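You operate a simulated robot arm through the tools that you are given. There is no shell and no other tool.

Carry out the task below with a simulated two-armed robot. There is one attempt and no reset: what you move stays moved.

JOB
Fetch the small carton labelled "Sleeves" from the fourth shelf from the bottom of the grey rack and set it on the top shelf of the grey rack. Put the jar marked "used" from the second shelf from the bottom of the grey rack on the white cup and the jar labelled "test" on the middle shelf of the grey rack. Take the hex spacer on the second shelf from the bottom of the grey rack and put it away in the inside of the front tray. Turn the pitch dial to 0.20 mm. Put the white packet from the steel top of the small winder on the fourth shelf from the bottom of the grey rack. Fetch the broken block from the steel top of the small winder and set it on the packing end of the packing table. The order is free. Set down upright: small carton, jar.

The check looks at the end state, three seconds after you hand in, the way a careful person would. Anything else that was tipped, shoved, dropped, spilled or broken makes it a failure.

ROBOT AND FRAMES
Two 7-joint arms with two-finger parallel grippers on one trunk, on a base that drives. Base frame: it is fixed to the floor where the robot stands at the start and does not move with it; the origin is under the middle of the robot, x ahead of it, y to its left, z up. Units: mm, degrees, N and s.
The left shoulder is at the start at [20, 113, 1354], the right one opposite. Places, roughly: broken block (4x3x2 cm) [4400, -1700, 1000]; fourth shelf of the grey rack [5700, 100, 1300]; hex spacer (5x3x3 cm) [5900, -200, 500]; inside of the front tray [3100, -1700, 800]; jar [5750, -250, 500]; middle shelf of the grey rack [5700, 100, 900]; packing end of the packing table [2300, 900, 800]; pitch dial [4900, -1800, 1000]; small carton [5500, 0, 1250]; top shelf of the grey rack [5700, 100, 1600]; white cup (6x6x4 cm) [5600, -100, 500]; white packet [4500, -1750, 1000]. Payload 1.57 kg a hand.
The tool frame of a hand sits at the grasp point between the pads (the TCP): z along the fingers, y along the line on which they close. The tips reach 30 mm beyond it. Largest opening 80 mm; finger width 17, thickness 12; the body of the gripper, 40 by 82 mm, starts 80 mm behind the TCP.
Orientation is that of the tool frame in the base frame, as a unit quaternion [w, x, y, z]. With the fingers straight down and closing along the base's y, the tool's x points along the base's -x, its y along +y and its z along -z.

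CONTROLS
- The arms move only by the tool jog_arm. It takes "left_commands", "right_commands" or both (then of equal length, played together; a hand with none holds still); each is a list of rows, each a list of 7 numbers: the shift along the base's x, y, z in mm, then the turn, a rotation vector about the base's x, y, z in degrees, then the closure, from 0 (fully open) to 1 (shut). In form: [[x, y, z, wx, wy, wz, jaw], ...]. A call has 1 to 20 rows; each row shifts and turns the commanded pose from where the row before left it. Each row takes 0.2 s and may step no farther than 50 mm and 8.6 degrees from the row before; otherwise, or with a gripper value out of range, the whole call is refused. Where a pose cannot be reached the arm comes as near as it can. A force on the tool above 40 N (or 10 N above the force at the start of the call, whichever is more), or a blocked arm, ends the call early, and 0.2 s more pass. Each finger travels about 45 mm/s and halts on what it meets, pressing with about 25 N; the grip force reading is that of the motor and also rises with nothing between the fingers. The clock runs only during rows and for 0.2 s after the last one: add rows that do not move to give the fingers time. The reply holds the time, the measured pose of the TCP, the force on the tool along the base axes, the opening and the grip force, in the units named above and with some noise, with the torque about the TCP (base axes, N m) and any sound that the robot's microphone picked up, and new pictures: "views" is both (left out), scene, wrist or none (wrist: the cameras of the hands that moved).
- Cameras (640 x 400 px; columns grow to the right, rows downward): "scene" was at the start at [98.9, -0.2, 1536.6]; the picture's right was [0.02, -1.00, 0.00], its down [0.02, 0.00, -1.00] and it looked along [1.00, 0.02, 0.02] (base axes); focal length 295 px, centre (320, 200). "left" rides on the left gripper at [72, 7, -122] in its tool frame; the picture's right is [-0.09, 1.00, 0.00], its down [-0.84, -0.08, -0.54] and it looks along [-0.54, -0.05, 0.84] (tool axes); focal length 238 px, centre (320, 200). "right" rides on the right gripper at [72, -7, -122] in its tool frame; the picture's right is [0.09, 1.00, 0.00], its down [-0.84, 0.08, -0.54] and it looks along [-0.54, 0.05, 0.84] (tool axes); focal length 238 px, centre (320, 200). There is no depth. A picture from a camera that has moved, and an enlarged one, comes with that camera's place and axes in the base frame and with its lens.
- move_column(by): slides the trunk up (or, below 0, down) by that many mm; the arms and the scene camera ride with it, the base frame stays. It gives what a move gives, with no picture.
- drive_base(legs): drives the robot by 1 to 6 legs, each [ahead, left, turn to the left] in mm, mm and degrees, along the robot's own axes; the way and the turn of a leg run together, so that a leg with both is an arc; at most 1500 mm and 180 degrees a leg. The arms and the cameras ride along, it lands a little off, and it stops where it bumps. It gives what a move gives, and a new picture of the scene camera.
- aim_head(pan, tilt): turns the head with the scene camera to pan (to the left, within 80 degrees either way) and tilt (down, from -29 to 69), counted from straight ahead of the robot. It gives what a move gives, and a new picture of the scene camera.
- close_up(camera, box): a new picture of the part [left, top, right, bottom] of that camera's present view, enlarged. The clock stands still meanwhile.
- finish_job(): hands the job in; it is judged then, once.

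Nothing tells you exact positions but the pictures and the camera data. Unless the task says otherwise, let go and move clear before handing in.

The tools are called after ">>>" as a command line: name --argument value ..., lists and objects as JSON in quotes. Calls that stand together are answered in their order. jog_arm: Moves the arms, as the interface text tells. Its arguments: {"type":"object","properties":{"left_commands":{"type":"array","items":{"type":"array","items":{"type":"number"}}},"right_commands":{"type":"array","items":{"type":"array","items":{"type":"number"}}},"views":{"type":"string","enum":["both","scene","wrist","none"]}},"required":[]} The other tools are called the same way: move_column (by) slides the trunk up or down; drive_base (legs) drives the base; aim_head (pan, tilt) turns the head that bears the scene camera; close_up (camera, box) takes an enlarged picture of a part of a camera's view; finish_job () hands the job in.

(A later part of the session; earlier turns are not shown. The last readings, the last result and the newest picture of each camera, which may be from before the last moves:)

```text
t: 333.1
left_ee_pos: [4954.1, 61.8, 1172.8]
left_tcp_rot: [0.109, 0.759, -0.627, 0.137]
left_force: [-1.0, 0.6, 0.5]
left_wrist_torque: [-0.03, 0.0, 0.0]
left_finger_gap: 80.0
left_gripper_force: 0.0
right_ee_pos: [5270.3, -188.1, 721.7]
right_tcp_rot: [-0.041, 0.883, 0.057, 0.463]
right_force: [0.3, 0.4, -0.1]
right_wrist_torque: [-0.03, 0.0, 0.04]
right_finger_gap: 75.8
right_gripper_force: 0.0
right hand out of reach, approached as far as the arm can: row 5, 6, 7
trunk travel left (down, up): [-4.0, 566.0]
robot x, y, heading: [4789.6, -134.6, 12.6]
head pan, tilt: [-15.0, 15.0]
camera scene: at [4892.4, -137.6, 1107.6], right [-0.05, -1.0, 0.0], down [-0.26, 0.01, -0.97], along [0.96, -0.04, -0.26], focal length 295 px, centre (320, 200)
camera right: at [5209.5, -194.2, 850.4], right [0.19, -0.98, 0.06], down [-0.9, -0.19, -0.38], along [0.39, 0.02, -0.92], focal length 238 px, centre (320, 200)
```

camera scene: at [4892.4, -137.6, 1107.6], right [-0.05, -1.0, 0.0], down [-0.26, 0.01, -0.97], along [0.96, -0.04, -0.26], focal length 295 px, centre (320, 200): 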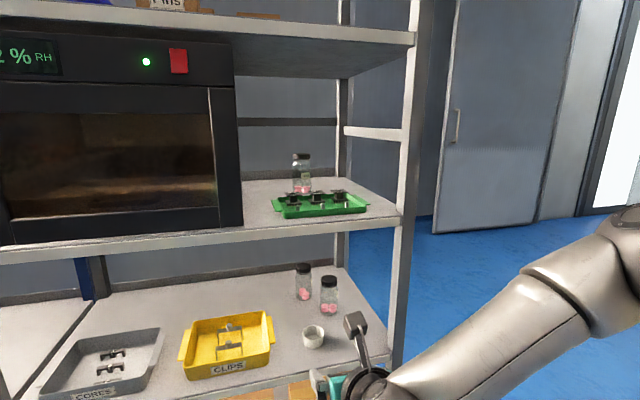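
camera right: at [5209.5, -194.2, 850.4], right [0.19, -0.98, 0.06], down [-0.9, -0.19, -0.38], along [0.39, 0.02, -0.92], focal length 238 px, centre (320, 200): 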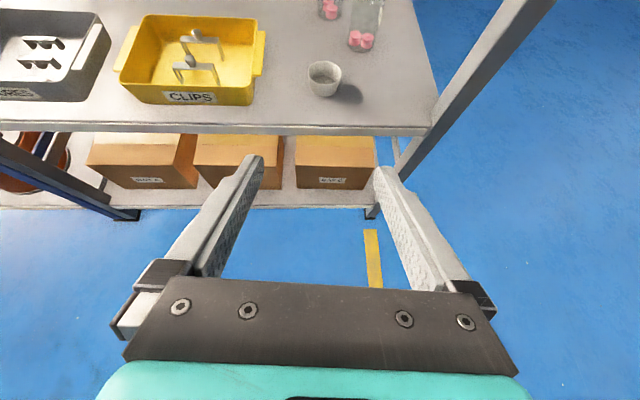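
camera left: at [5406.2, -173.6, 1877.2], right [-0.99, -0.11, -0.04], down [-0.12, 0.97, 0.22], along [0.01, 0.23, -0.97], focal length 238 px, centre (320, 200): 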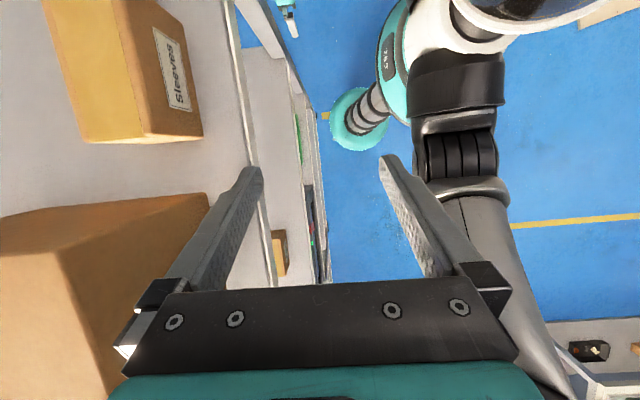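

The view confirms the USED jar at about (5712, -208) and the cup at (5570, -149). I drive in closer with the hand held high over the cup area.

>>> drive_base --legs '[[200, 0, 0]]'

>>> drive_base --legs '[[80, 0, 0]]'

>>> jog_arm --right_commands '[[0, -20, -20, 0, 0, 0, 0.05], [0, -20, -25, 0, 0, 0, 0.05], [0, -20, -25, 0, 0, 0, 0.05], [0, -20, -25, 0, 0, -3, 0.05], [0, 0, 0, 0, 0, 0, 0.05]]' --views "both"

```text
t: 334.7
left_ee_pos: [5149.2, 105.1, 1172.3]
left_tcp_rot: [0.107, 0.759, -0.627, 0.137]
left_force: [0.2, 0.2, -0.2]
left_wrist_torque: [-0.01, -0.02, 0.01]
left_finger_gap: 80.3
left_gripper_force: 0.1
right_ee_pos: [5464.8, -147.8, 721.7]
right_tcp_rot: [-0.04, 0.883, 0.055, 0.464]
right_force: [0.5, 0.5, 0.1]
right_wrist_torque: [-0.01, 0.04, -0.03]
right_finger_gap: 75.8
right_gripper_force: 0.1
trunk travel left (down, up): [-4.0, 566.0]
robot x, y, heading: [4984.8, -91.2, 12.4]
head pan, tilt: [-15.0, 15.0]
camera scene: at [5087.9, -95.2, 1107.6], right [-0.05, -1.0, 0.0], down [-0.26, 0.01, -0.97], along [0.96, -0.04, -0.26], focal length 295 px, centre (320, 200)
```

scene: 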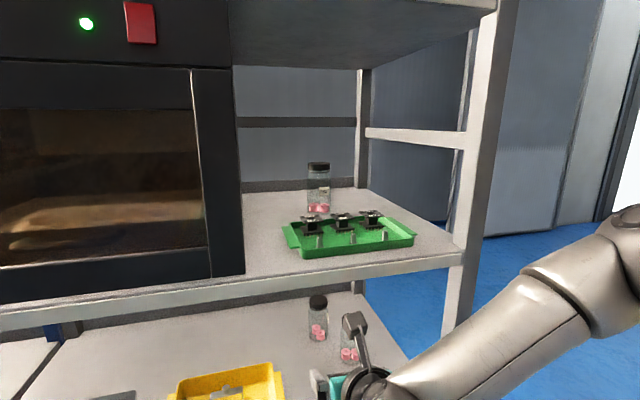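

```text
t: 335.8
left_ee_pos: [5226.1, 121.8, 1172.3]
left_tcp_rot: [0.11, 0.759, -0.627, 0.136]
left_force: [0.3, 0.4, -0.3]
left_wrist_torque: [-0.01, -0.01, 0.0]
left_finger_gap: 79.9
left_gripper_force: 0.0
right_ee_pos: [5536.0, -130.9, 721.2]
right_tcp_rot: [-0.042, 0.885, 0.056, 0.461]
right_force: [0.0, -0.4, 1.1]
right_wrist_torque: [-0.02, -0.04, 0.01]
right_finger_gap: 76.1
right_gripper_force: 0.1
trunk travel left (down, up): [-4.0, 566.0]
robot x, y, heading: [5059.9, -72.0, 12.3]
head pan, tilt: [-15.0, 15.0]
stopped in leg 1: the force on the tool passed its limit at 70 N (the readings are from after the stop); the commanded pose is now the measured one
camera scene: at [5163.4, -78.6, 1107.6], right [-0.05, -1.0, 0.0], down [-0.26, 0.01, -0.97], along [0.96, -0.04, -0.26], focal length 295 px, centre (320, 200)
```

scene: 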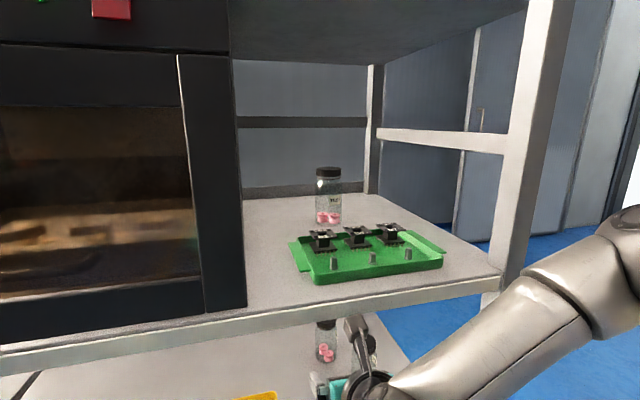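

```text
t: 336.4
left_ee_pos: [5223.4, 121.0, 1173.2]
left_tcp_rot: [0.108, 0.76, -0.626, 0.138]
left_force: [0.1, 0.9, -0.3]
left_wrist_torque: [0.0, -0.02, -0.01]
left_finger_gap: 80.0
left_gripper_force: 0.0
right_ee_pos: [5535.9, -133.0, 716.0]
right_tcp_rot: [-0.043, 0.887, 0.064, 0.456]
right_force: [-18.3, -2.4, -1.0]
right_wrist_torque: [0.27, -2.86, -0.15]
right_finger_gap: 76.1
right_gripper_force: 0.0
right hand out of reach, approached as far as the arm can: row 1, 2
trunk travel left (down, up): [-4.0, 566.0]
robot x, y, heading: [5062.0, -76.6, 12.6]
head pan, tilt: [-15.0, 15.0]
stopped in row 2 (right hand): the force on the tool passed its limit at 51 N (the readings are from after the stop); the commanded pose is now the measured one
camera scene: at [5160.6, -78.9, 1107.8], right [-0.05, -1.0, 0.0], down [-0.26, 0.01, -0.97], along [0.97, -0.04, -0.26], focal length 295 px, centre (320, 200)
camera right: at [5478.2, -137.0, 845.7], right [0.2, -0.98, 0.06], down [-0.91, -0.21, -0.37], along [0.37, 0.02, -0.93], focal length 238 px, centre (320, 200)
```

scene: 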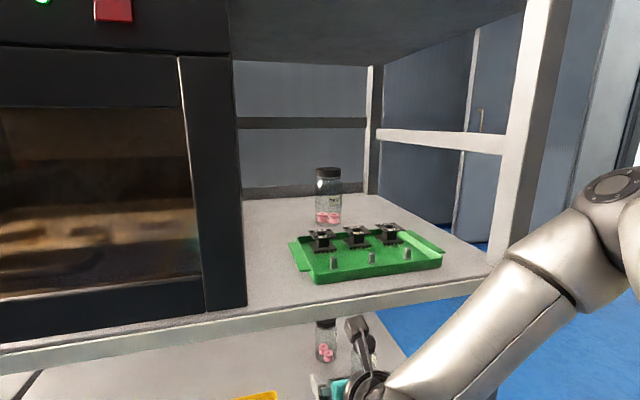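
right: 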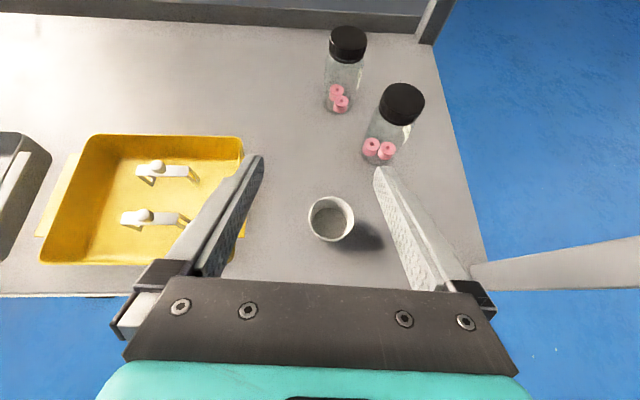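

My wrist camera touched the edge of the middle shelf because the hand was still too high; the jar and tray there are unmoved. I back off, lower the hand first, and then go in.

>>> drive_base --legs '[[-120, 0, 0]]'

>>> jog_arm --right_commands '[[20, 0, -20, 0, 0, 0, 0.05], [20, 0, -25, 0, 0, 0, 0.05], [20, 0, -30, 0, 0, 0, 0.05], [15, -5, -30, 0, 0, 0, 0.05], [0, 0, 0, 0, 0, 0, 0.05]]' --views "both"

```text
t: 337.6
left_ee_pos: [5106.5, 95.4, 1173.4]
left_tcp_rot: [0.109, 0.76, -0.626, 0.137]
left_force: [-0.9, -0.3, -0.3]
left_wrist_torque: [0.0, 0.02, -0.02]
left_finger_gap: 80.2
left_gripper_force: 0.0
right_ee_pos: [5421.0, -159.2, 715.4]
right_tcp_rot: [-0.042, 0.887, 0.062, 0.456]
right_force: [-0.2, 0.5, 0.8]
right_wrist_torque: [0.01, -0.01, -0.03]
right_finger_gap: 76.0
right_gripper_force: 0.1
trunk travel left (down, up): [-4.0, 566.0]
robot x, y, heading: [4939.8, -101.9, 12.8]
head pan, tilt: [-15.0, 15.0]
camera scene: at [5044.1, -104.6, 1107.6], right [-0.05, -1.0, 0.0], down [-0.26, 0.01, -0.97], along [0.96, -0.04, -0.26], focal length 295 px, centre (320, 200)
```

scene: 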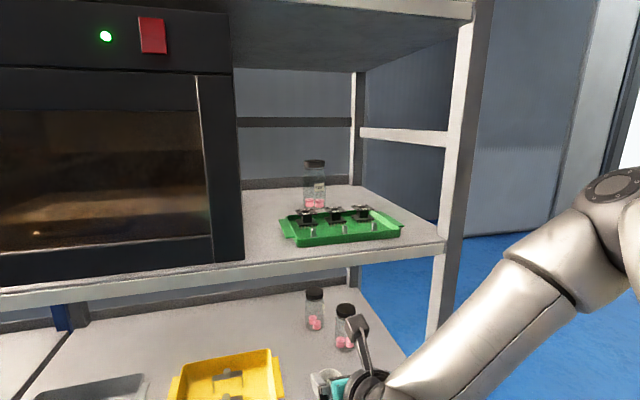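

```text
t: 338.9
left_ee_pos: [5105.7, 95.8, 1172.0]
left_tcp_rot: [0.109, 0.76, -0.626, 0.137]
left_force: [-0.1, 0.0, -1.0]
left_wrist_torque: [0.01, 0.0, 0.0]
left_finger_gap: 80.0
left_gripper_force: 0.0
right_ee_pos: [5486.4, -135.4, 663.6]
right_tcp_rot: [-0.038, 0.89, 0.062, 0.451]
right_force: [-0.2, 0.6, 0.6]
right_wrist_torque: [0.03, 0.0, -0.01]
right_finger_gap: 76.1
right_gripper_force: 0.0
right hand out of reach, approached as far as the arm can: row 1, 2, 3, 4
trunk travel left (down, up): [-4.0, 566.0]
robot x, y, heading: [4942.5, -98.7, 12.3]
head pan, tilt: [-15.0, 15.0]
camera scene: at [5044.1, -104.6, 1107.6], right [-0.05, -1.0, 0.0], down [-0.26, 0.01, -0.97], along [0.96, -0.04, -0.26], focal length 295 px, centre (320, 200)
camera right: at [5429.9, -139.1, 793.2], right [0.2, -0.98, 0.06], down [-0.91, -0.21, -0.36], along [0.36, 0.01, -0.93], focal length 238 px, centre (320, 200)
```

scene: 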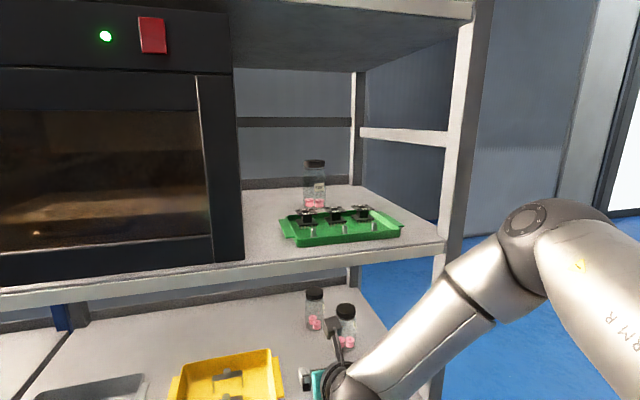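
right: 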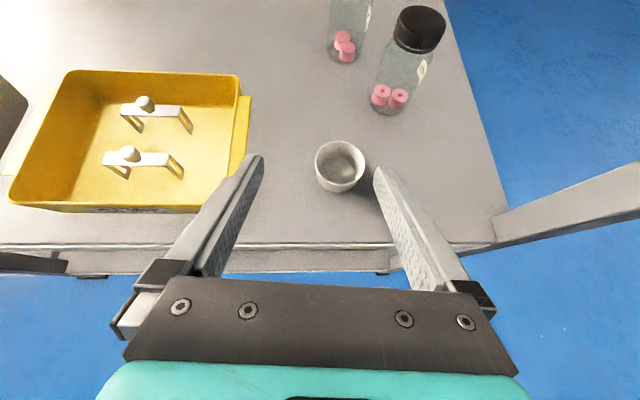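

>>> drive_base --legs '[[-130, 0, 0]]'

>>> jog_arm --right_commands '[[8, -38, 0, 0, 0, 0, 0.05], [8, -38, 0, 0, 0, 0, 0.05], [8, -38, 0, 0, 0, 0, 0.05], [4, -20, -20, 0, 0, 0, 0.05], [0, 0, -25, 0, 0, 0, 0.05], [0, 0, -25, 0, 0, 0, 0.05], [0, 0, -20, 0, 0, 0, 0.05], [0, 0, 0, 0, 0, 0, 0.05]]' --views "scene"

```text
t: 340.1
left_ee_pos: [4981.1, 68.2, 1172.7]
left_tcp_rot: [0.109, 0.76, -0.627, 0.136]
left_force: [0.3, -0.1, 0.5]
left_wrist_torque: [-0.03, -0.02, 0.02]
left_finger_gap: 80.1
left_gripper_force: 0.1
right_ee_pos: [5360.0, -164.8, 662.8]
right_tcp_rot: [-0.039, 0.889, 0.063, 0.452]
right_force: [-0.2, 0.7, 0.1]
right_wrist_torque: [-0.01, 0.0, -0.02]
right_finger_gap: 76.3
right_gripper_force: 0.1
trunk travel left (down, up): [-4.0, 566.0]
robot x, y, heading: [4813.5, -127.4, 12.3]
head pan, tilt: [-15.0, 15.0]
camera scene: at [4917.8, -132.3, 1107.6], right [-0.05, -1.0, 0.0], down [-0.26, 0.01, -0.97], along [0.96, -0.05, -0.26], focal length 295 px, centre (320, 200)
```

scene: 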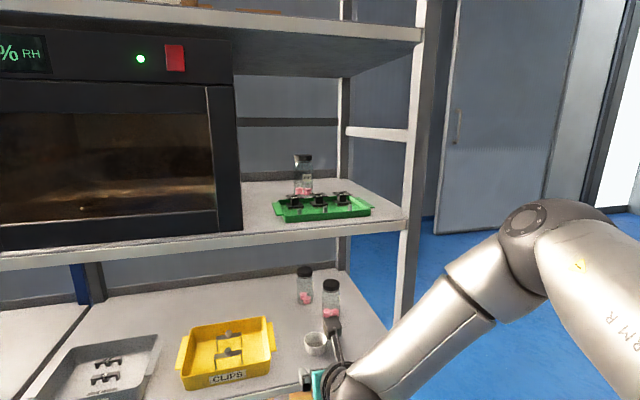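

```text
t: 341.9
left_ee_pos: [4980.9, 68.5, 1171.8]
left_tcp_rot: [0.109, 0.759, -0.627, 0.136]
left_force: [0.2, 0.8, 0.1]
left_wrist_torque: [0.02, 0.04, -0.02]
left_finger_gap: 80.1
left_gripper_force: 0.1
right_ee_pos: [5370.9, -178.5, 666.8]
right_tcp_rot: [-0.035, 0.891, 0.06, 0.449]
right_force: [0.8, 0.3, -0.5]
right_wrist_torque: [0.01, 0.0, -0.02]
right_finger_gap: 76.4
right_gripper_force: 0.0
right hand out of reach, approached as far as the arm can: row 1, 2, 3, 4, 5, 6, 7
trunk travel left (down, up): [-4.0, 566.0]
robot x, y, heading: [4816.1, -128.5, 12.4]
head pan, tilt: [-15.0, 15.0]
camera scene: at [4917.9, -132.3, 1107.6], right [-0.05, -1.0, 0.0], down [-0.26, 0.01, -0.97], along [0.96, -0.05, -0.26], focal length 295 px, centre (320, 200)
```

scene: 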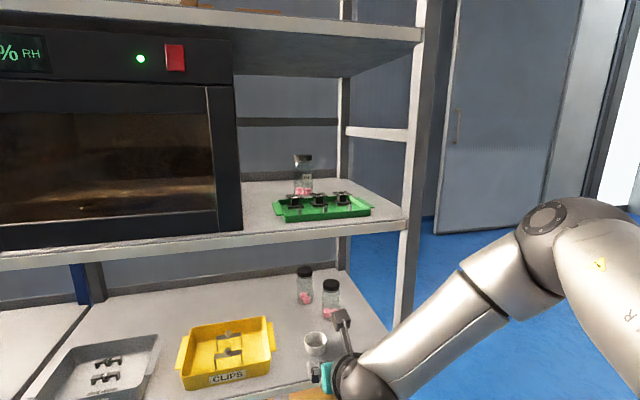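

The arm has run into a joint limit in this elbow-up posture. I'll tip the hand back to pointing down and re-pose it the way that worked before.

>>> jog_arm --right_commands '[[-10, -8, 5, -1.26, 8.4, 0, 0.05], [-10, -8, 5, -1.26, 8.4, 0, 0.05], [-10, -8, 5, -1.26, 8.4, 0, 0.05], [-10, -8, 0, -1.26, 8.4, 0, 0.05], [-10, -8, 0, -1.26, 8.4, 0, 0.05], [-10, -8, 0, -1.26, 8.4, 0, 0.05], [-10, -8, 0, -0.6, 4.2, 0, 0.05], [0, 0, 0, 0, 0, 0, 0.05]]' --views "scene"

```text
t: 343.7
left_ee_pos: [4979.9, 68.5, 1172.0]
left_tcp_rot: [0.109, 0.759, -0.627, 0.137]
left_force: [0.4, 0.4, 0.2]
left_wrist_torque: [0.02, -0.03, 0.01]
left_finger_gap: 79.8
left_gripper_force: 0.1
right_ee_pos: [5298.8, -236.2, 682.0]
right_tcp_rot: [-0.002, 0.998, 0.069, -0.013]
right_force: [-0.5, 0.3, -0.9]
right_wrist_torque: [0.02, 0.01, 0.0]
right_finger_gap: 76.3
right_gripper_force: 0.0
trunk travel left (down, up): [-4.0, 566.0]
robot x, y, heading: [4817.2, -128.2, 12.2]
head pan, tilt: [-15.0, 15.0]
camera scene: at [4917.9, -132.3, 1107.6], right [-0.05, -1.0, 0.0], down [-0.26, 0.01, -0.97], along [0.96, -0.05, -0.26], focal length 295 px, centre (320, 200)
```

scene: 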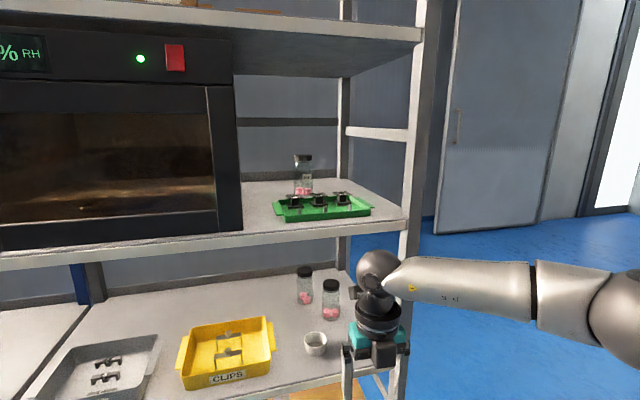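

>>> jog_arm --right_commands '[[-15, -5, -25, 0, 0, 0, 0.05], [-15, -5, -25, 0, 0, 0, 0.05], [-15, -5, -25, 0, 0, 0, 0.05], [10, 2, 0, 1.0, -7.6, 0, 0.05], [10, 2, 0, 1.0, -7.6, 0, 0.05], [10, 2, 0, 1.0, -7.6, 0, 0.05], [10, 2, 0, 1.0, -7.6, 0, 0.05], [10, 2, 0, 1.0, -7.6, 0, 0.05], [10, 2, 0, 1.0, -7.6, 0, 0.05], [10, 2, 0, 1.0, -7.6, 0, 0.05], [0, 0, 0, 0, 0, 0, 0.05]]' --views "both"

```text
t: 346.1
left_ee_pos: [4980.1, 67.7, 1171.7]
left_tcp_rot: [0.11, 0.759, -0.627, 0.136]
left_force: [-0.4, 0.6, -0.5]
left_wrist_torque: [-0.06, -0.02, -0.02]
left_finger_gap: 80.0
left_gripper_force: 0.0
right_ee_pos: [5317.2, -252.4, 612.3]
right_tcp_rot: [-0.027, 0.924, 0.064, 0.375]
right_force: [0.3, 0.6, 0.1]
right_wrist_torque: [0.02, 0.02, -0.03]
right_finger_gap: 76.1
right_gripper_force: 0.1
right hand out of reach, approached as far as the arm can: row 9, 10
trunk travel left (down, up): [-4.0, 566.0]
robot x, y, heading: [4812.5, -125.0, 12.1]
head pan, tilt: [-15.0, 15.0]
camera scene: at [4917.9, -132.3, 1107.6], right [-0.05, -1.0, 0.0], down [-0.26, 0.01, -0.97], along [0.96, -0.05, -0.26], focal length 295 px, centre (320, 200)
camera right: at [5282.8, -251.4, 749.8], right [0.2, -0.98, 0.06], down [-0.96, -0.21, -0.2], along [0.2, -0.02, -0.98], focal length 238 px, centre (320, 200)
```

scene: 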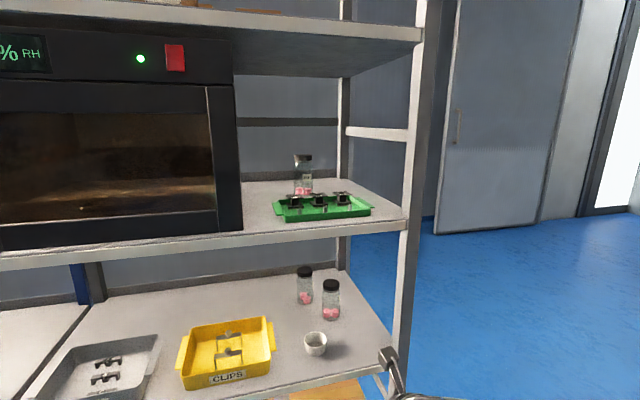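
right: 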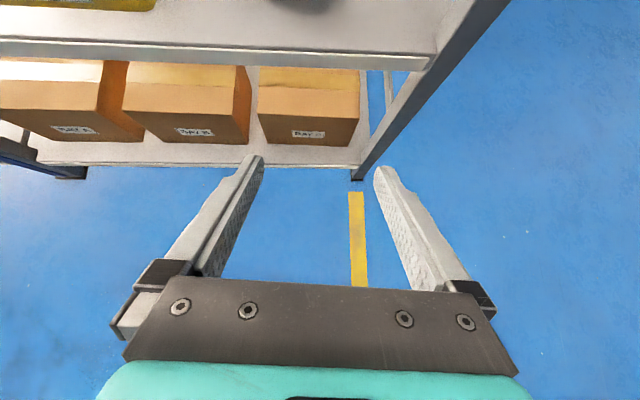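

>>> jog_arm --right_commands '[[22, -17, 0, 0, 0, 0, 0.05], [22, -17, 0, 0, 0, 0, 0.05], [0, 0, 0, 0, 0, 0, 0.05]]' --views "none"

>>> drive_base --legs '[[170, 0, 0]]'

>>> close_up --camera "right" --box '[0, 0, 640, 400]'

```text
t: 346.9
left_ee_pos: [4981.1, 68.8, 1172.4]
left_tcp_rot: [0.109, 0.76, -0.626, 0.136]
left_force: [0.8, -0.4, 0.0]
left_wrist_torque: [0.01, -0.03, 0.03]
left_finger_gap: 80.2
left_gripper_force: 0.1
right_ee_pos: [5363.7, -286.8, 612.7]
right_tcp_rot: [-0.025, 0.924, 0.063, 0.376]
right_force: [0.1, 0.1, -0.2]
right_wrist_torque: [0.01, 0.01, -0.02]
right_finger_gap: 76.4
right_gripper_force: 0.1
trunk travel left (down, up): [-4.0, 566.0]
robot x, y, heading: [4811.9, -126.6, 12.6]
head pan, tilt: [-15.0, 15.0]
```

```text
t: 348.4
left_ee_pos: [5145.5, 103.8, 1172.2]
left_tcp_rot: [0.108, 0.759, -0.627, 0.137]
left_force: [0.2, -0.2, 0.0]
left_wrist_torque: [0.03, 0.0, -0.03]
left_finger_gap: 80.1
left_gripper_force: 0.1
right_ee_pos: [5527.6, -251.1, 613.1]
right_tcp_rot: [-0.025, 0.924, 0.063, 0.375]
right_force: [0.2, 0.3, -0.9]
right_wrist_torque: [0.01, 0.0, -0.01]
right_finger_gap: 75.9
right_gripper_force: 0.0
trunk travel left (down, up): [-4.0, 566.0]
robot x, y, heading: [4978.6, -94.4, 12.3]
head pan, tilt: [-15.0, 15.0]
camera scene: at [5082.6, -96.4, 1107.6], right [-0.05, -1.0, 0.0], down [-0.26, 0.01, -0.97], along [0.96, -0.05, -0.26], focal length 295 px, centre (320, 200)
```

scene: 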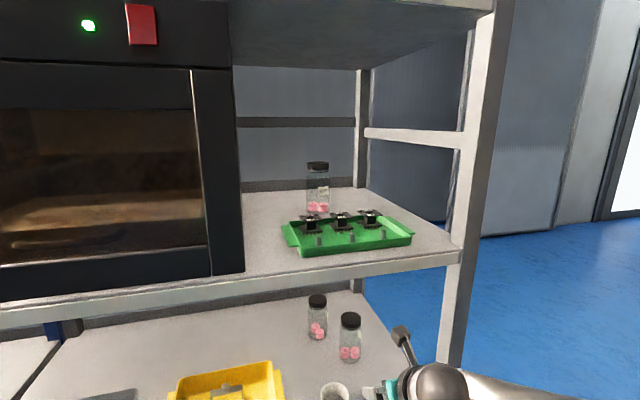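

```text
1.00 times, centred on (320, 200) of right (not enlarged: the box is as wide or as high as the picture)
camera zoom: at [5493.2, -249.0, 750.8], right [0.2, -0.98, 0.06], down [-0.96, -0.21, -0.19], along [0.2, -0.02, -0.98], focal length 238 px, centre (320, 200)
```

zoom: 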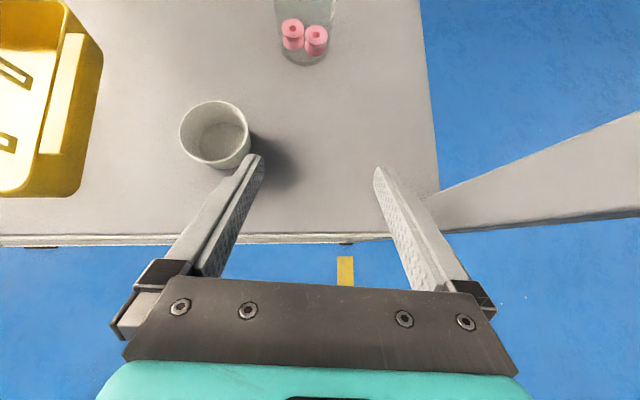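

>>> drive_base --legs '[[95, 0, 0]]'

>>> close_up --camera "right" --box '[0, 0, 640, 400]'

```text
t: 349.5
left_ee_pos: [5235.9, 123.7, 1171.4]
left_tcp_rot: [0.109, 0.76, -0.626, 0.137]
left_force: [-0.1, 0.3, 0.2]
left_wrist_torque: [0.01, 0.01, 0.0]
left_finger_gap: 80.4
left_gripper_force: 0.1
right_ee_pos: [5620.0, -229.2, 612.0]
right_tcp_rot: [-0.026, 0.924, 0.065, 0.375]
right_force: [-0.4, -0.5, -0.3]
right_wrist_torque: [-0.03, 0.0, 0.0]
right_finger_gap: 76.2
right_gripper_force: 0.0
trunk travel left (down, up): [-4.0, 566.0]
robot x, y, heading: [5070.3, -69.1, 12.4]
head pan, tilt: [-15.0, 15.0]
camera scene: at [5175.0, -76.0, 1107.6], right [-0.05, -1.0, 0.0], down [-0.26, 0.01, -0.97], along [0.96, -0.04, -0.26], focal length 295 px, centre (320, 200)
```

scene: 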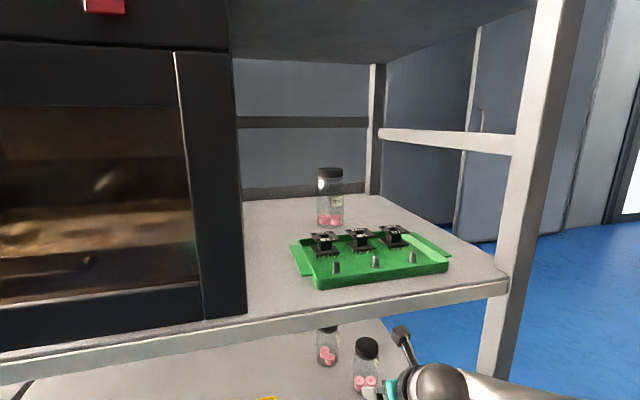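

```text
1.00 times, centred on (320, 200) of right (not enlarged: the box is as wide or as high as the picture)
camera zoom: at [5585.8, -228.2, 750.8], right [0.2, -0.98, 0.06], down [-0.96, -0.21, -0.19], along [0.2, -0.02, -0.98], focal length 238 px, centre (320, 200)
```

zoom: 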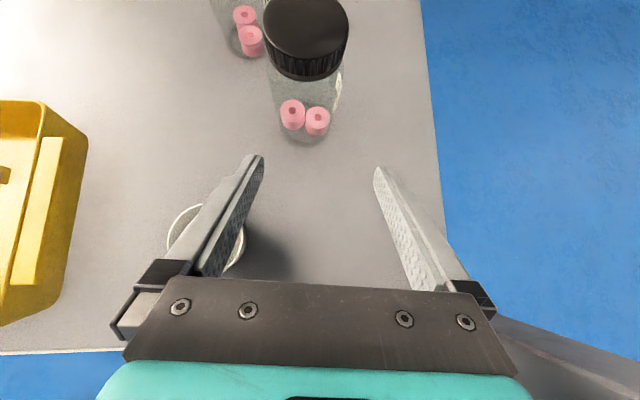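

The USED jar's axis is at (5711, -201). I advance and lower around it.

>>> jog_arm --right_commands '[[30, 9, 0, 0, 0, 0, 0.05], [30, 9, -5, 0, 0, 0, 0.05], [0, 0, 0, 0, 0, 0, 0.05]]' --views "wrist"

```text
t: 350.3
left_ee_pos: [5237.9, 123.7, 1171.9]
left_tcp_rot: [0.109, 0.76, -0.627, 0.136]
left_force: [0.8, -0.1, 0.1]
left_wrist_torque: [-0.02, 0.0, 0.02]
left_finger_gap: 80.0
left_gripper_force: 0.1
right_ee_pos: [5679.1, -209.9, 607.2]
right_tcp_rot: [-0.025, 0.924, 0.064, 0.375]
right_force: [-0.2, 0.2, -0.3]
right_wrist_torque: [-0.01, 0.01, -0.03]
right_finger_gap: 75.9
right_gripper_force: 0.0
trunk travel left (down, up): [-4.0, 566.0]
robot x, y, heading: [5070.1, -72.1, 12.2]
head pan, tilt: [-15.0, 15.0]
camera right: at [5645.0, -210.2, 745.0], right [0.2, -0.98, 0.07], down [-0.96, -0.21, -0.19], along [0.2, -0.02, -0.98], focal length 238 px, centre (320, 200)
```

right: 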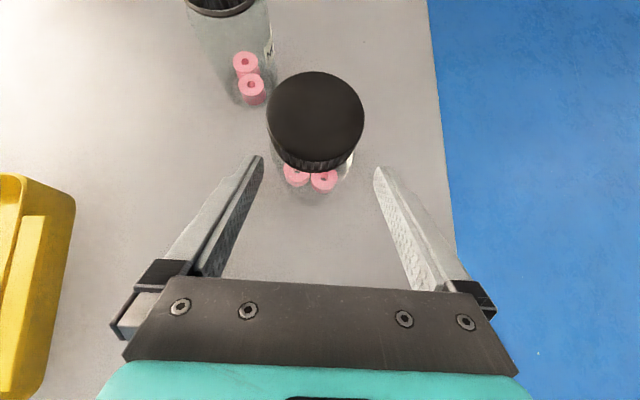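

>>> jog_arm --right_commands '[[16, 4.5, -10, 0, 0, 0, 0.05], [15, 4.5, -10, 0, 0, 0, 0.05], [0, 0, -12, 0, 0, 0, 0.05], [0, 0, -8, 0, 0, 0, 0.05], [0, 0, 0, 0, 0, 0, 0.05]]' --views "wrist"

```text
t: 351.5
left_ee_pos: [5236.6, 123.4, 1171.8]
left_tcp_rot: [0.109, 0.759, -0.627, 0.136]
left_force: [-0.3, -0.1, 0.4]
left_wrist_torque: [0.02, -0.06, -0.01]
left_finger_gap: 79.8
left_gripper_force: 0.2
right_ee_pos: [5711.5, -203.7, 568.3]
right_tcp_rot: [-0.025, 0.925, 0.064, 0.374]
right_force: [-0.1, 0.4, -0.6]
right_wrist_torque: [-0.04, -0.02, 0.02]
right_finger_gap: 76.1
right_gripper_force: 0.0
trunk travel left (down, up): [-4.0, 566.0]
robot x, y, heading: [5072.9, -75.8, 12.3]
head pan, tilt: [-15.0, 15.0]
camera right: at [5676.6, -201.8, 705.1], right [0.2, -0.98, 0.06], down [-0.96, -0.21, -0.19], along [0.2, -0.02, -0.98], focal length 238 px, centre (320, 200)
```

right: 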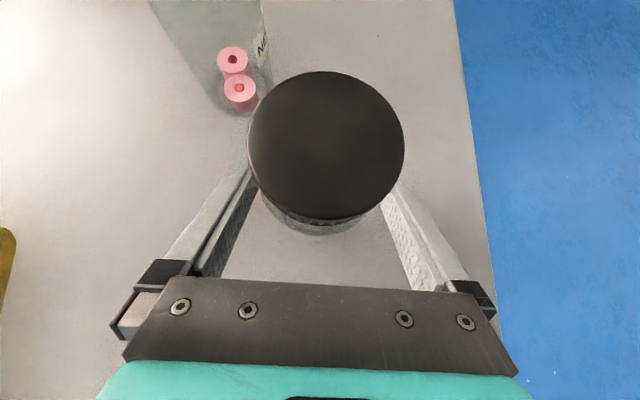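

>>> jog_arm --right_commands '[[0, 2, 0, 0, 0, 0, 0.15], [0, 0, 0, 0, 0, 0, 0.3], [0, 0, 0, 0, 0, 0, 0.6], [0, 0, 0, 0, 0, 0, 1], [0, 0, 0, 0, 0, 0, 1]]' --views "wrist"

```text
t: 352.7
left_ee_pos: [5237.7, 123.7, 1171.3]
left_tcp_rot: [0.109, 0.76, -0.627, 0.136]
left_force: [-0.2, -0.6, -0.7]
left_wrist_torque: [-0.02, 0.0, 0.01]
left_finger_gap: 80.0
left_gripper_force: 0.1
right_ee_pos: [5711.5, -200.9, 569.1]
right_tcp_rot: [-0.026, 0.924, 0.063, 0.376]
right_force: [-0.9, 0.7, 0.7]
right_wrist_torque: [-0.02, -0.06, 0.0]
right_finger_gap: 55.4
right_gripper_force: 24.9
trunk travel left (down, up): [-4.0, 566.0]
robot x, y, heading: [5071.1, -73.5, 12.4]
head pan, tilt: [-15.0, 15.0]
camera right: at [5676.3, -199.8, 705.5], right [0.2, -0.98, 0.06], down [-0.96, -0.21, -0.19], along [0.2, -0.02, -0.98], focal length 238 px, centre (320, 200)
```

right: 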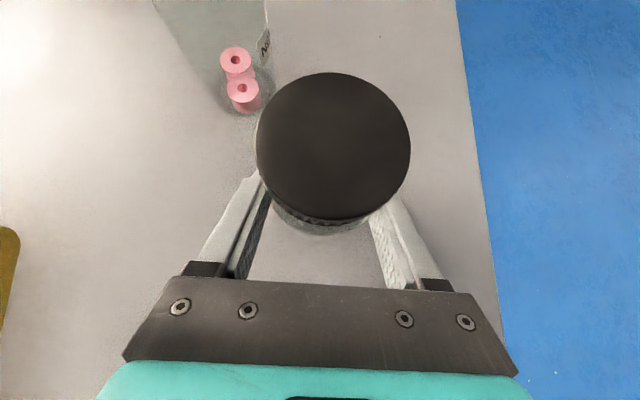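

The USED jar is gripped, its axis right at the tool centre. I lift it 65 mm and draw back to the right of the cup so the wrist camera can measure the cup's centre.

>>> jog_arm --right_commands '[[0, 0, 15, 0, 0, 0, 1], [0, 0, 25, 0, 0, 0, 1], [0, 0, 25, 0, 0, 0, 1], [-41, -11.5, 0, 0, 0, 0, 1], [-41, -11.5, 0, 0, 0, 0, 1], [-41, -11.5, 0, 0, 0, 0, 1], [-40, -11.5, 0, 0, 0, 0, 1], [0, 0, 0, 0, 0, 0, 1]]' --views "both"

>>> close_up --camera "right" --box '[120, 60, 360, 260]'

```text
t: 354.5
left_ee_pos: [5237.0, 123.8, 1172.1]
left_tcp_rot: [0.109, 0.759, -0.627, 0.136]
left_force: [-0.5, 0.8, 0.2]
left_wrist_torque: [-0.01, 0.0, -0.01]
left_finger_gap: 79.9
left_gripper_force: 0.0
right_ee_pos: [5548.9, -246.5, 634.9]
right_tcp_rot: [-0.025, 0.924, 0.064, 0.376]
right_force: [-0.2, -0.5, -2.1]
right_wrist_torque: [0.0, -0.01, 0.0]
right_finger_gap: 55.2
right_gripper_force: 24.5
trunk travel left (down, up): [-4.0, 566.0]
robot x, y, heading: [5071.7, -70.9, 12.6]
head pan, tilt: [-15.0, 15.0]
camera scene: at [5174.9, -76.1, 1107.6], right [-0.05, -1.0, 0.0], down [-0.26, 0.01, -0.97], along [0.96, -0.04, -0.26], focal length 295 px, centre (320, 200)
camera right: at [5513.5, -245.5, 771.9], right [0.2, -0.98, 0.07], down [-0.96, -0.21, -0.19], along [0.2, -0.02, -0.98], focal length 238 px, centre (320, 200)
```

scene: 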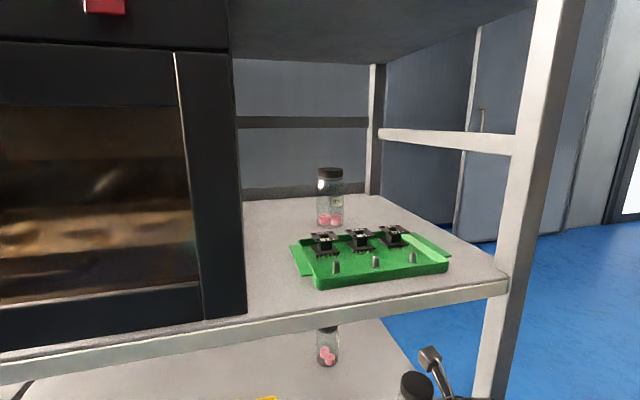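
right: 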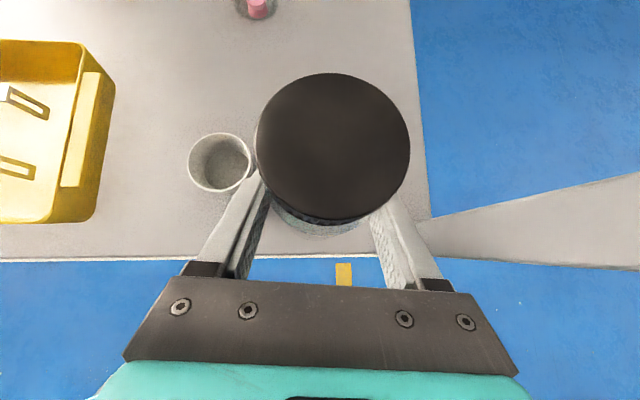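

```text
2.00 times, centred on (240, 160) of right
camera zoom: at [5513.5, -245.5, 771.9], right [0.2, -0.98, 0.07], down [-0.96, -0.21, -0.19], along [0.2, -0.02, -0.98], focal length 477 px, centre (480, 280)
```

zoom: 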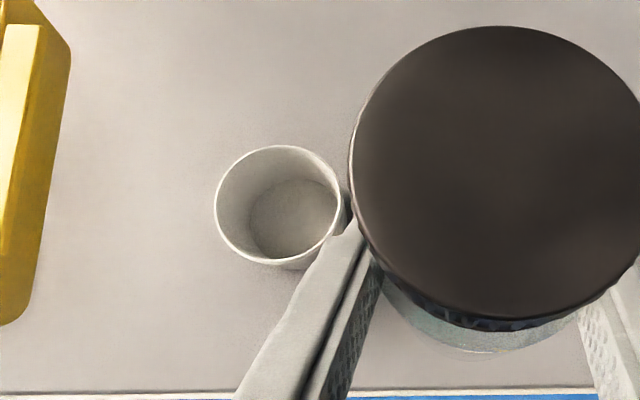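

The cup's rim is measured: centre about (5573, -151.5), opening about 55 mm, rim height about 556. The jar needs to move by (26.5, 96). I shift it above the cup and look with the head camera.

>>> jog_arm --right_commands '[[6.5, 24, 0, 0, 0, 0, 1], [6.5, 24, 0, 0, 0, 0, 1], [6.5, 24, 0, 0, 0, 0, 1], [7, 24, 0, 0, 0, 0, 1], [0, 0, 0, 0, 0, 0, 1]]' --views "wrist"

>>> aim_head --pan -25 --tilt 50

```text
t: 355.7
left_ee_pos: [5236.7, 123.9, 1172.3]
left_tcp_rot: [0.109, 0.76, -0.626, 0.136]
left_force: [-0.2, -0.3, -0.2]
left_wrist_torque: [-0.01, -0.02, 0.0]
left_finger_gap: 80.1
left_gripper_force: 0.1
right_ee_pos: [5576.5, -151.5, 632.3]
right_tcp_rot: [-0.024, 0.925, 0.063, 0.375]
right_force: [0.6, -0.2, -2.3]
right_wrist_torque: [0.04, 0.0, -0.01]
right_finger_gap: 55.2
right_gripper_force: 24.9
trunk travel left (down, up): [-4.0, 566.0]
robot x, y, heading: [5071.5, -68.0, 12.8]
head pan, tilt: [-15.0, 15.0]
camera right: at [5541.7, -148.5, 770.6], right [0.2, -0.98, 0.07], down [-0.96, -0.21, -0.19], along [0.2, -0.02, -0.98], focal length 238 px, centre (320, 200)
```

right: 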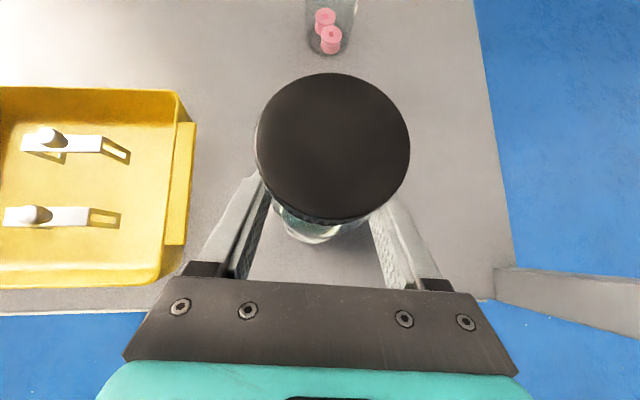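

```text
t: 356.7
left_ee_pos: [5237.3, 124.2, 1170.3]
left_tcp_rot: [0.109, 0.76, -0.627, 0.136]
left_force: [-0.4, -0.1, -0.2]
left_wrist_torque: [-0.04, 0.01, 0.0]
left_finger_gap: 80.0
left_gripper_force: 0.0
right_ee_pos: [5575.6, -151.5, 633.7]
right_tcp_rot: [-0.025, 0.924, 0.063, 0.376]
right_force: [0.9, -0.1, -0.3]
right_wrist_torque: [-0.04, 0.01, 0.01]
right_finger_gap: 55.2
right_gripper_force: 24.7
trunk travel left (down, up): [-4.0, 566.0]
robot x, y, heading: [5075.2, -70.7, 12.5]
head pan, tilt: [-25.0, 50.0]
camera scene: at [5156.8, -88.6, 1053.9], right [-0.22, -0.98, 0.0], down [-0.75, 0.17, -0.64], along [0.63, -0.14, -0.77], focal length 295 px, centre (320, 200)
```

scene: 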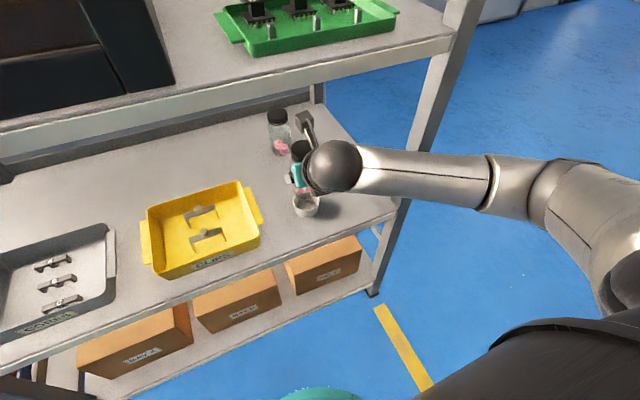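

>>> close_up --camera "scene" --box '[260, 130, 360, 230]'

>>> close_up --camera "right" --box '[240, 180, 400, 280]'

```text
4.00 times, centred on (310, 180) of scene
camera zoom: at [5156.8, -88.6, 1053.9], right [-0.22, -0.98, 0.0], down [-0.75, 0.17, -0.64], along [0.63, -0.14, -0.77], focal length 1178 px, centre (360, 280)
```

zoom: 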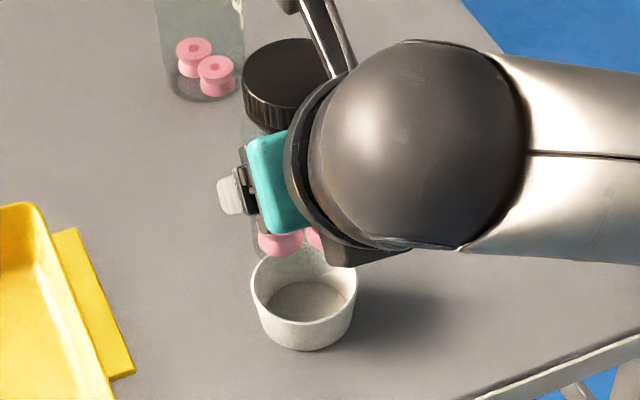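

```text
4.00 times, centred on (320, 230) of right
camera zoom: at [5541.5, -148.5, 770.6], right [0.2, -0.98, 0.06], down [-0.96, -0.21, -0.19], along [0.2, -0.02, -0.98], focal length 953 px, centre (320, 80)
```

zoom: 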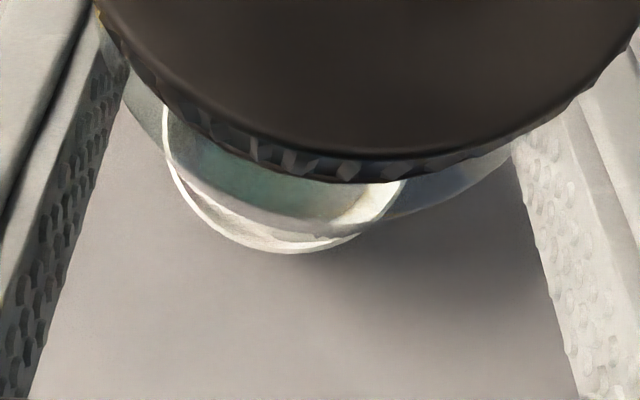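

The alignment from both views is within about 2–3 mm; I correct 2 mm and lower the jar gently onto the cup.

>>> jog_arm --right_commands '[[0, 2, 0, 0, 0, 0, 1], [0, 0, -8, 0, 0, 0, 1], [0, 0, -7, 0, 0, 0, 1], [0, 0, 0, 0, 0, 0, 1]]' --views "wrist"

>>> close_up --camera "right" --box '[240, 180, 400, 280]'

>>> close_up --camera "scene" --box '[270, 140, 340, 220]'

```text
t: 357.7
left_ee_pos: [5238.2, 124.2, 1172.1]
left_tcp_rot: [0.109, 0.76, -0.626, 0.137]
left_force: [-0.3, -0.1, 0.5]
left_wrist_torque: [0.02, 0.02, 0.0]
left_finger_gap: 80.0
left_gripper_force: 0.1
right_ee_pos: [5575.6, -148.9, 618.0]
right_tcp_rot: [-0.025, 0.924, 0.063, 0.376]
right_force: [0.1, -0.2, -2.0]
right_wrist_torque: [-0.01, -0.04, -0.02]
right_finger_gap: 55.4
right_gripper_force: 24.8
trunk travel left (down, up): [-4.0, 566.0]
robot x, y, heading: [5075.4, -68.7, 12.2]
head pan, tilt: [-25.0, 50.0]
camera right: at [5540.7, -147.1, 755.5], right [0.2, -0.98, 0.06], down [-0.96, -0.21, -0.19], along [0.2, -0.02, -0.98], focal length 238 px, centre (320, 200)
```

right: 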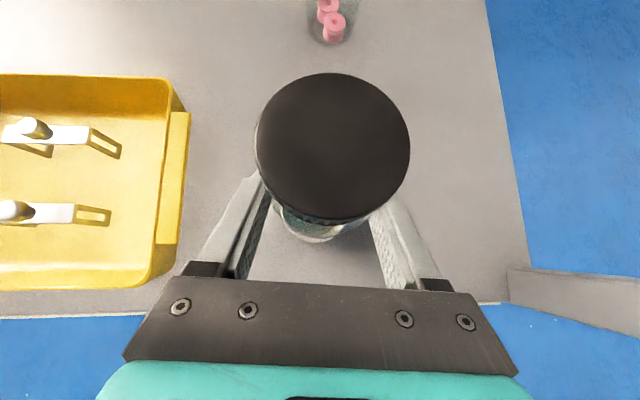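

```text
4.00 times, centred on (320, 230) of right
camera zoom: at [5540.7, -147.1, 755.5], right [0.2, -0.98, 0.06], down [-0.96, -0.21, -0.19], along [0.2, -0.02, -0.98], focal length 953 px, centre (320, 80)
```

zoom: 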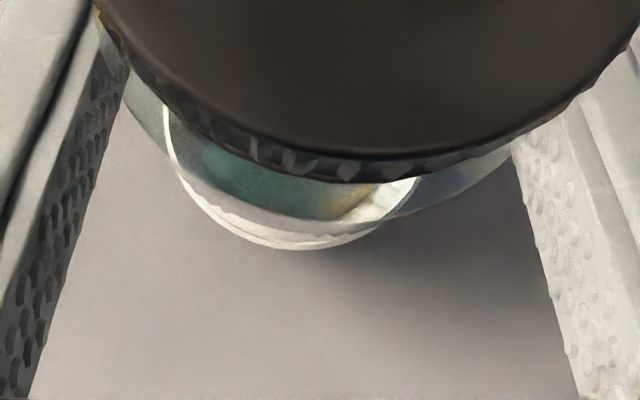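

```text
5.00 times, centred on (305, 180) of scene
camera zoom: at [5156.8, -88.6, 1053.9], right [-0.22, -0.98, 0.0], down [-0.75, 0.17, -0.64], along [0.63, -0.14, -0.77], focal length 1473 px, centre (395, 300)
```

zoom: 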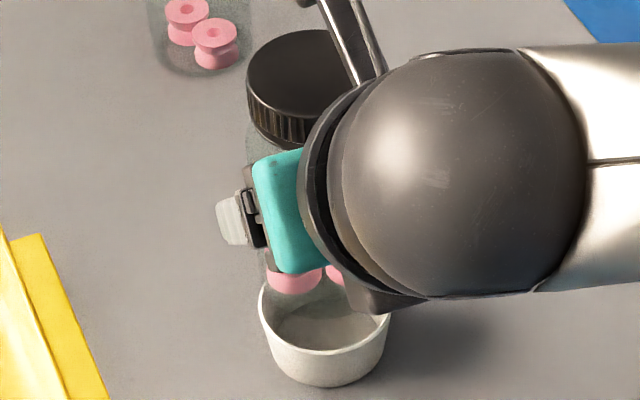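

>>> jog_arm --right_commands '[[1, 0, -4, 0, 0, 0, 1], [0, 0, 0, 0, 0, 0, 1]]' --views "none"

>>> jog_arm --right_commands '[[0, 0, -3, 0, 0, 0, 1], [0, 0, 0, 0, 0, 0, 1]]' --views "none"

>>> jog_arm --right_commands '[[0, 0, -3, 0, 0, 0, 1], [0, 0, 0, 0, 0, 0, 1]]' --views "wrist"

```text
t: 358.3
left_ee_pos: [5237.1, 124.0, 1171.9]
left_tcp_rot: [0.109, 0.76, -0.626, 0.137]
left_force: [0.4, 0.5, 0.3]
left_wrist_torque: [0.0, 0.0, -0.01]
left_finger_gap: 80.2
left_gripper_force: 0.1
right_ee_pos: [5575.6, -148.7, 614.0]
right_tcp_rot: [-0.025, 0.924, 0.063, 0.375]
right_force: [-0.3, -0.2, -1.3]
right_wrist_torque: [0.0, 0.0, 0.02]
right_finger_gap: 55.3
right_gripper_force: 24.8
trunk travel left (down, up): [-4.0, 566.0]
robot x, y, heading: [5074.6, -70.1, 12.5]
head pan, tilt: [-25.0, 50.0]
```

```text
t: 358.9
left_ee_pos: [5237.0, 124.1, 1172.7]
left_tcp_rot: [0.109, 0.759, -0.627, 0.136]
left_force: [-0.2, 0.4, 0.8]
left_wrist_torque: [0.04, -0.02, 0.01]
left_finger_gap: 80.1
left_gripper_force: 0.1
right_ee_pos: [5576.0, -148.7, 610.4]
right_tcp_rot: [-0.026, 0.924, 0.064, 0.375]
right_force: [-1.1, 0.6, -1.7]
right_wrist_torque: [0.01, 0.01, -0.03]
right_finger_gap: 55.2
right_gripper_force: 25.2
trunk travel left (down, up): [-4.0, 566.0]
robot x, y, heading: [5072.5, -72.1, 12.2]
head pan, tilt: [-25.0, 50.0]
```

```text
t: 359.5
left_ee_pos: [5238.1, 124.0, 1171.8]
left_tcp_rot: [0.109, 0.76, -0.627, 0.136]
left_force: [-0.5, 0.2, -0.8]
left_wrist_torque: [0.01, 0.0, -0.01]
left_finger_gap: 79.9
left_gripper_force: 0.1
right_ee_pos: [5575.9, -148.1, 608.1]
right_tcp_rot: [-0.026, 0.924, 0.064, 0.375]
right_force: [-0.9, -0.8, -1.7]
right_wrist_torque: [0.01, -0.02, -0.02]
right_finger_gap: 55.0
right_gripper_force: 24.7
trunk travel left (down, up): [-4.0, 566.0]
robot x, y, heading: [5074.5, -71.8, 12.1]
head pan, tilt: [-25.0, 50.0]
camera right: at [5541.9, -147.4, 745.9], right [0.2, -0.98, 0.06], down [-0.96, -0.21, -0.19], along [0.2, -0.02, -0.98], focal length 238 px, centre (320, 200)
```

right: 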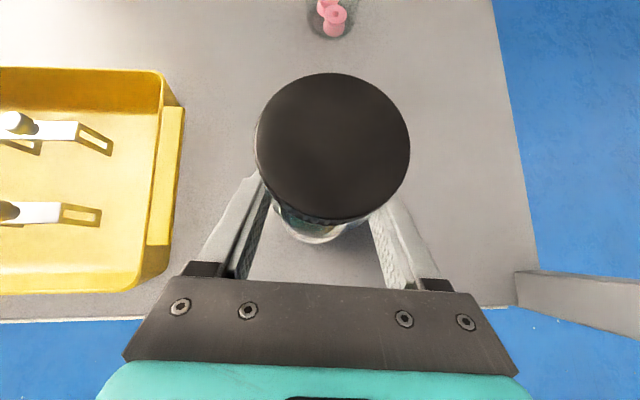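

>>> jog_arm --right_commands '[[0, 0, -3, 0, 0, 0, 1], [0, 0, 0, 0, 0, 0, 1]]' --views "none"

>>> jog_arm --right_commands '[[0, 0, -3, 0, 0, 0, 1], [0, 0, 0, 0, 0, 0, 1]]' --views "wrist"

>>> close_up --camera "scene" --box '[270, 140, 340, 220]'

```text
t: 360.1
left_ee_pos: [5237.7, 125.0, 1172.7]
left_tcp_rot: [0.109, 0.759, -0.627, 0.137]
left_force: [-0.3, -0.5, 0.8]
left_wrist_torque: [0.01, -0.03, 0.02]
left_finger_gap: 80.3
left_gripper_force: 0.2
right_ee_pos: [5576.2, -149.4, 605.4]
right_tcp_rot: [-0.025, 0.924, 0.063, 0.375]
right_force: [0.9, 0.4, -0.3]
right_wrist_torque: [-0.01, -0.02, 0.02]
right_finger_gap: 55.1
right_gripper_force: 25.0
trunk travel left (down, up): [-4.0, 566.0]
robot x, y, heading: [5072.9, -69.2, 12.7]
head pan, tilt: [-25.0, 50.0]
```

```text
t: 360.7
left_ee_pos: [5237.1, 124.7, 1171.3]
left_tcp_rot: [0.108, 0.759, -0.627, 0.136]
left_force: [0.0, -0.1, -0.4]
left_wrist_torque: [-0.03, -0.02, 0.0]
left_finger_gap: 80.1
left_gripper_force: 0.0
right_ee_pos: [5577.4, -149.4, 602.1]
right_tcp_rot: [-0.025, 0.925, 0.064, 0.375]
right_force: [0.3, -0.3, -0.7]
right_wrist_torque: [0.02, -0.01, 0.0]
right_finger_gap: 55.1
right_gripper_force: 25.3
trunk travel left (down, up): [-4.0, 566.0]
robot x, y, heading: [5075.1, -70.1, 12.5]
head pan, tilt: [-25.0, 50.0]
camera right: at [5542.5, -147.1, 739.5], right [0.2, -0.98, 0.07], down [-0.96, -0.21, -0.19], along [0.2, -0.02, -0.98], focal length 238 px, centre (320, 200)
```

right: 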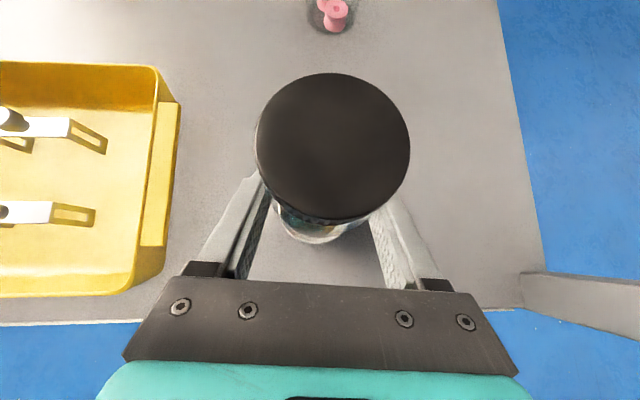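

```text
5.00 times, centred on (305, 180) of scene
camera zoom: at [5156.8, -88.6, 1053.9], right [-0.22, -0.98, 0.0], down [-0.75, 0.17, -0.64], along [0.63, -0.14, -0.77], focal length 1473 px, centre (395, 300)
```

zoom: 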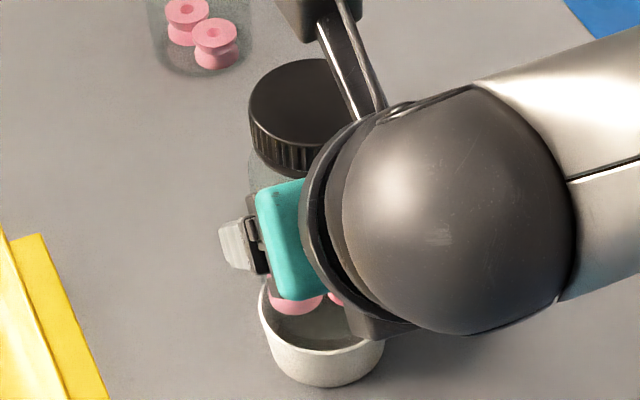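

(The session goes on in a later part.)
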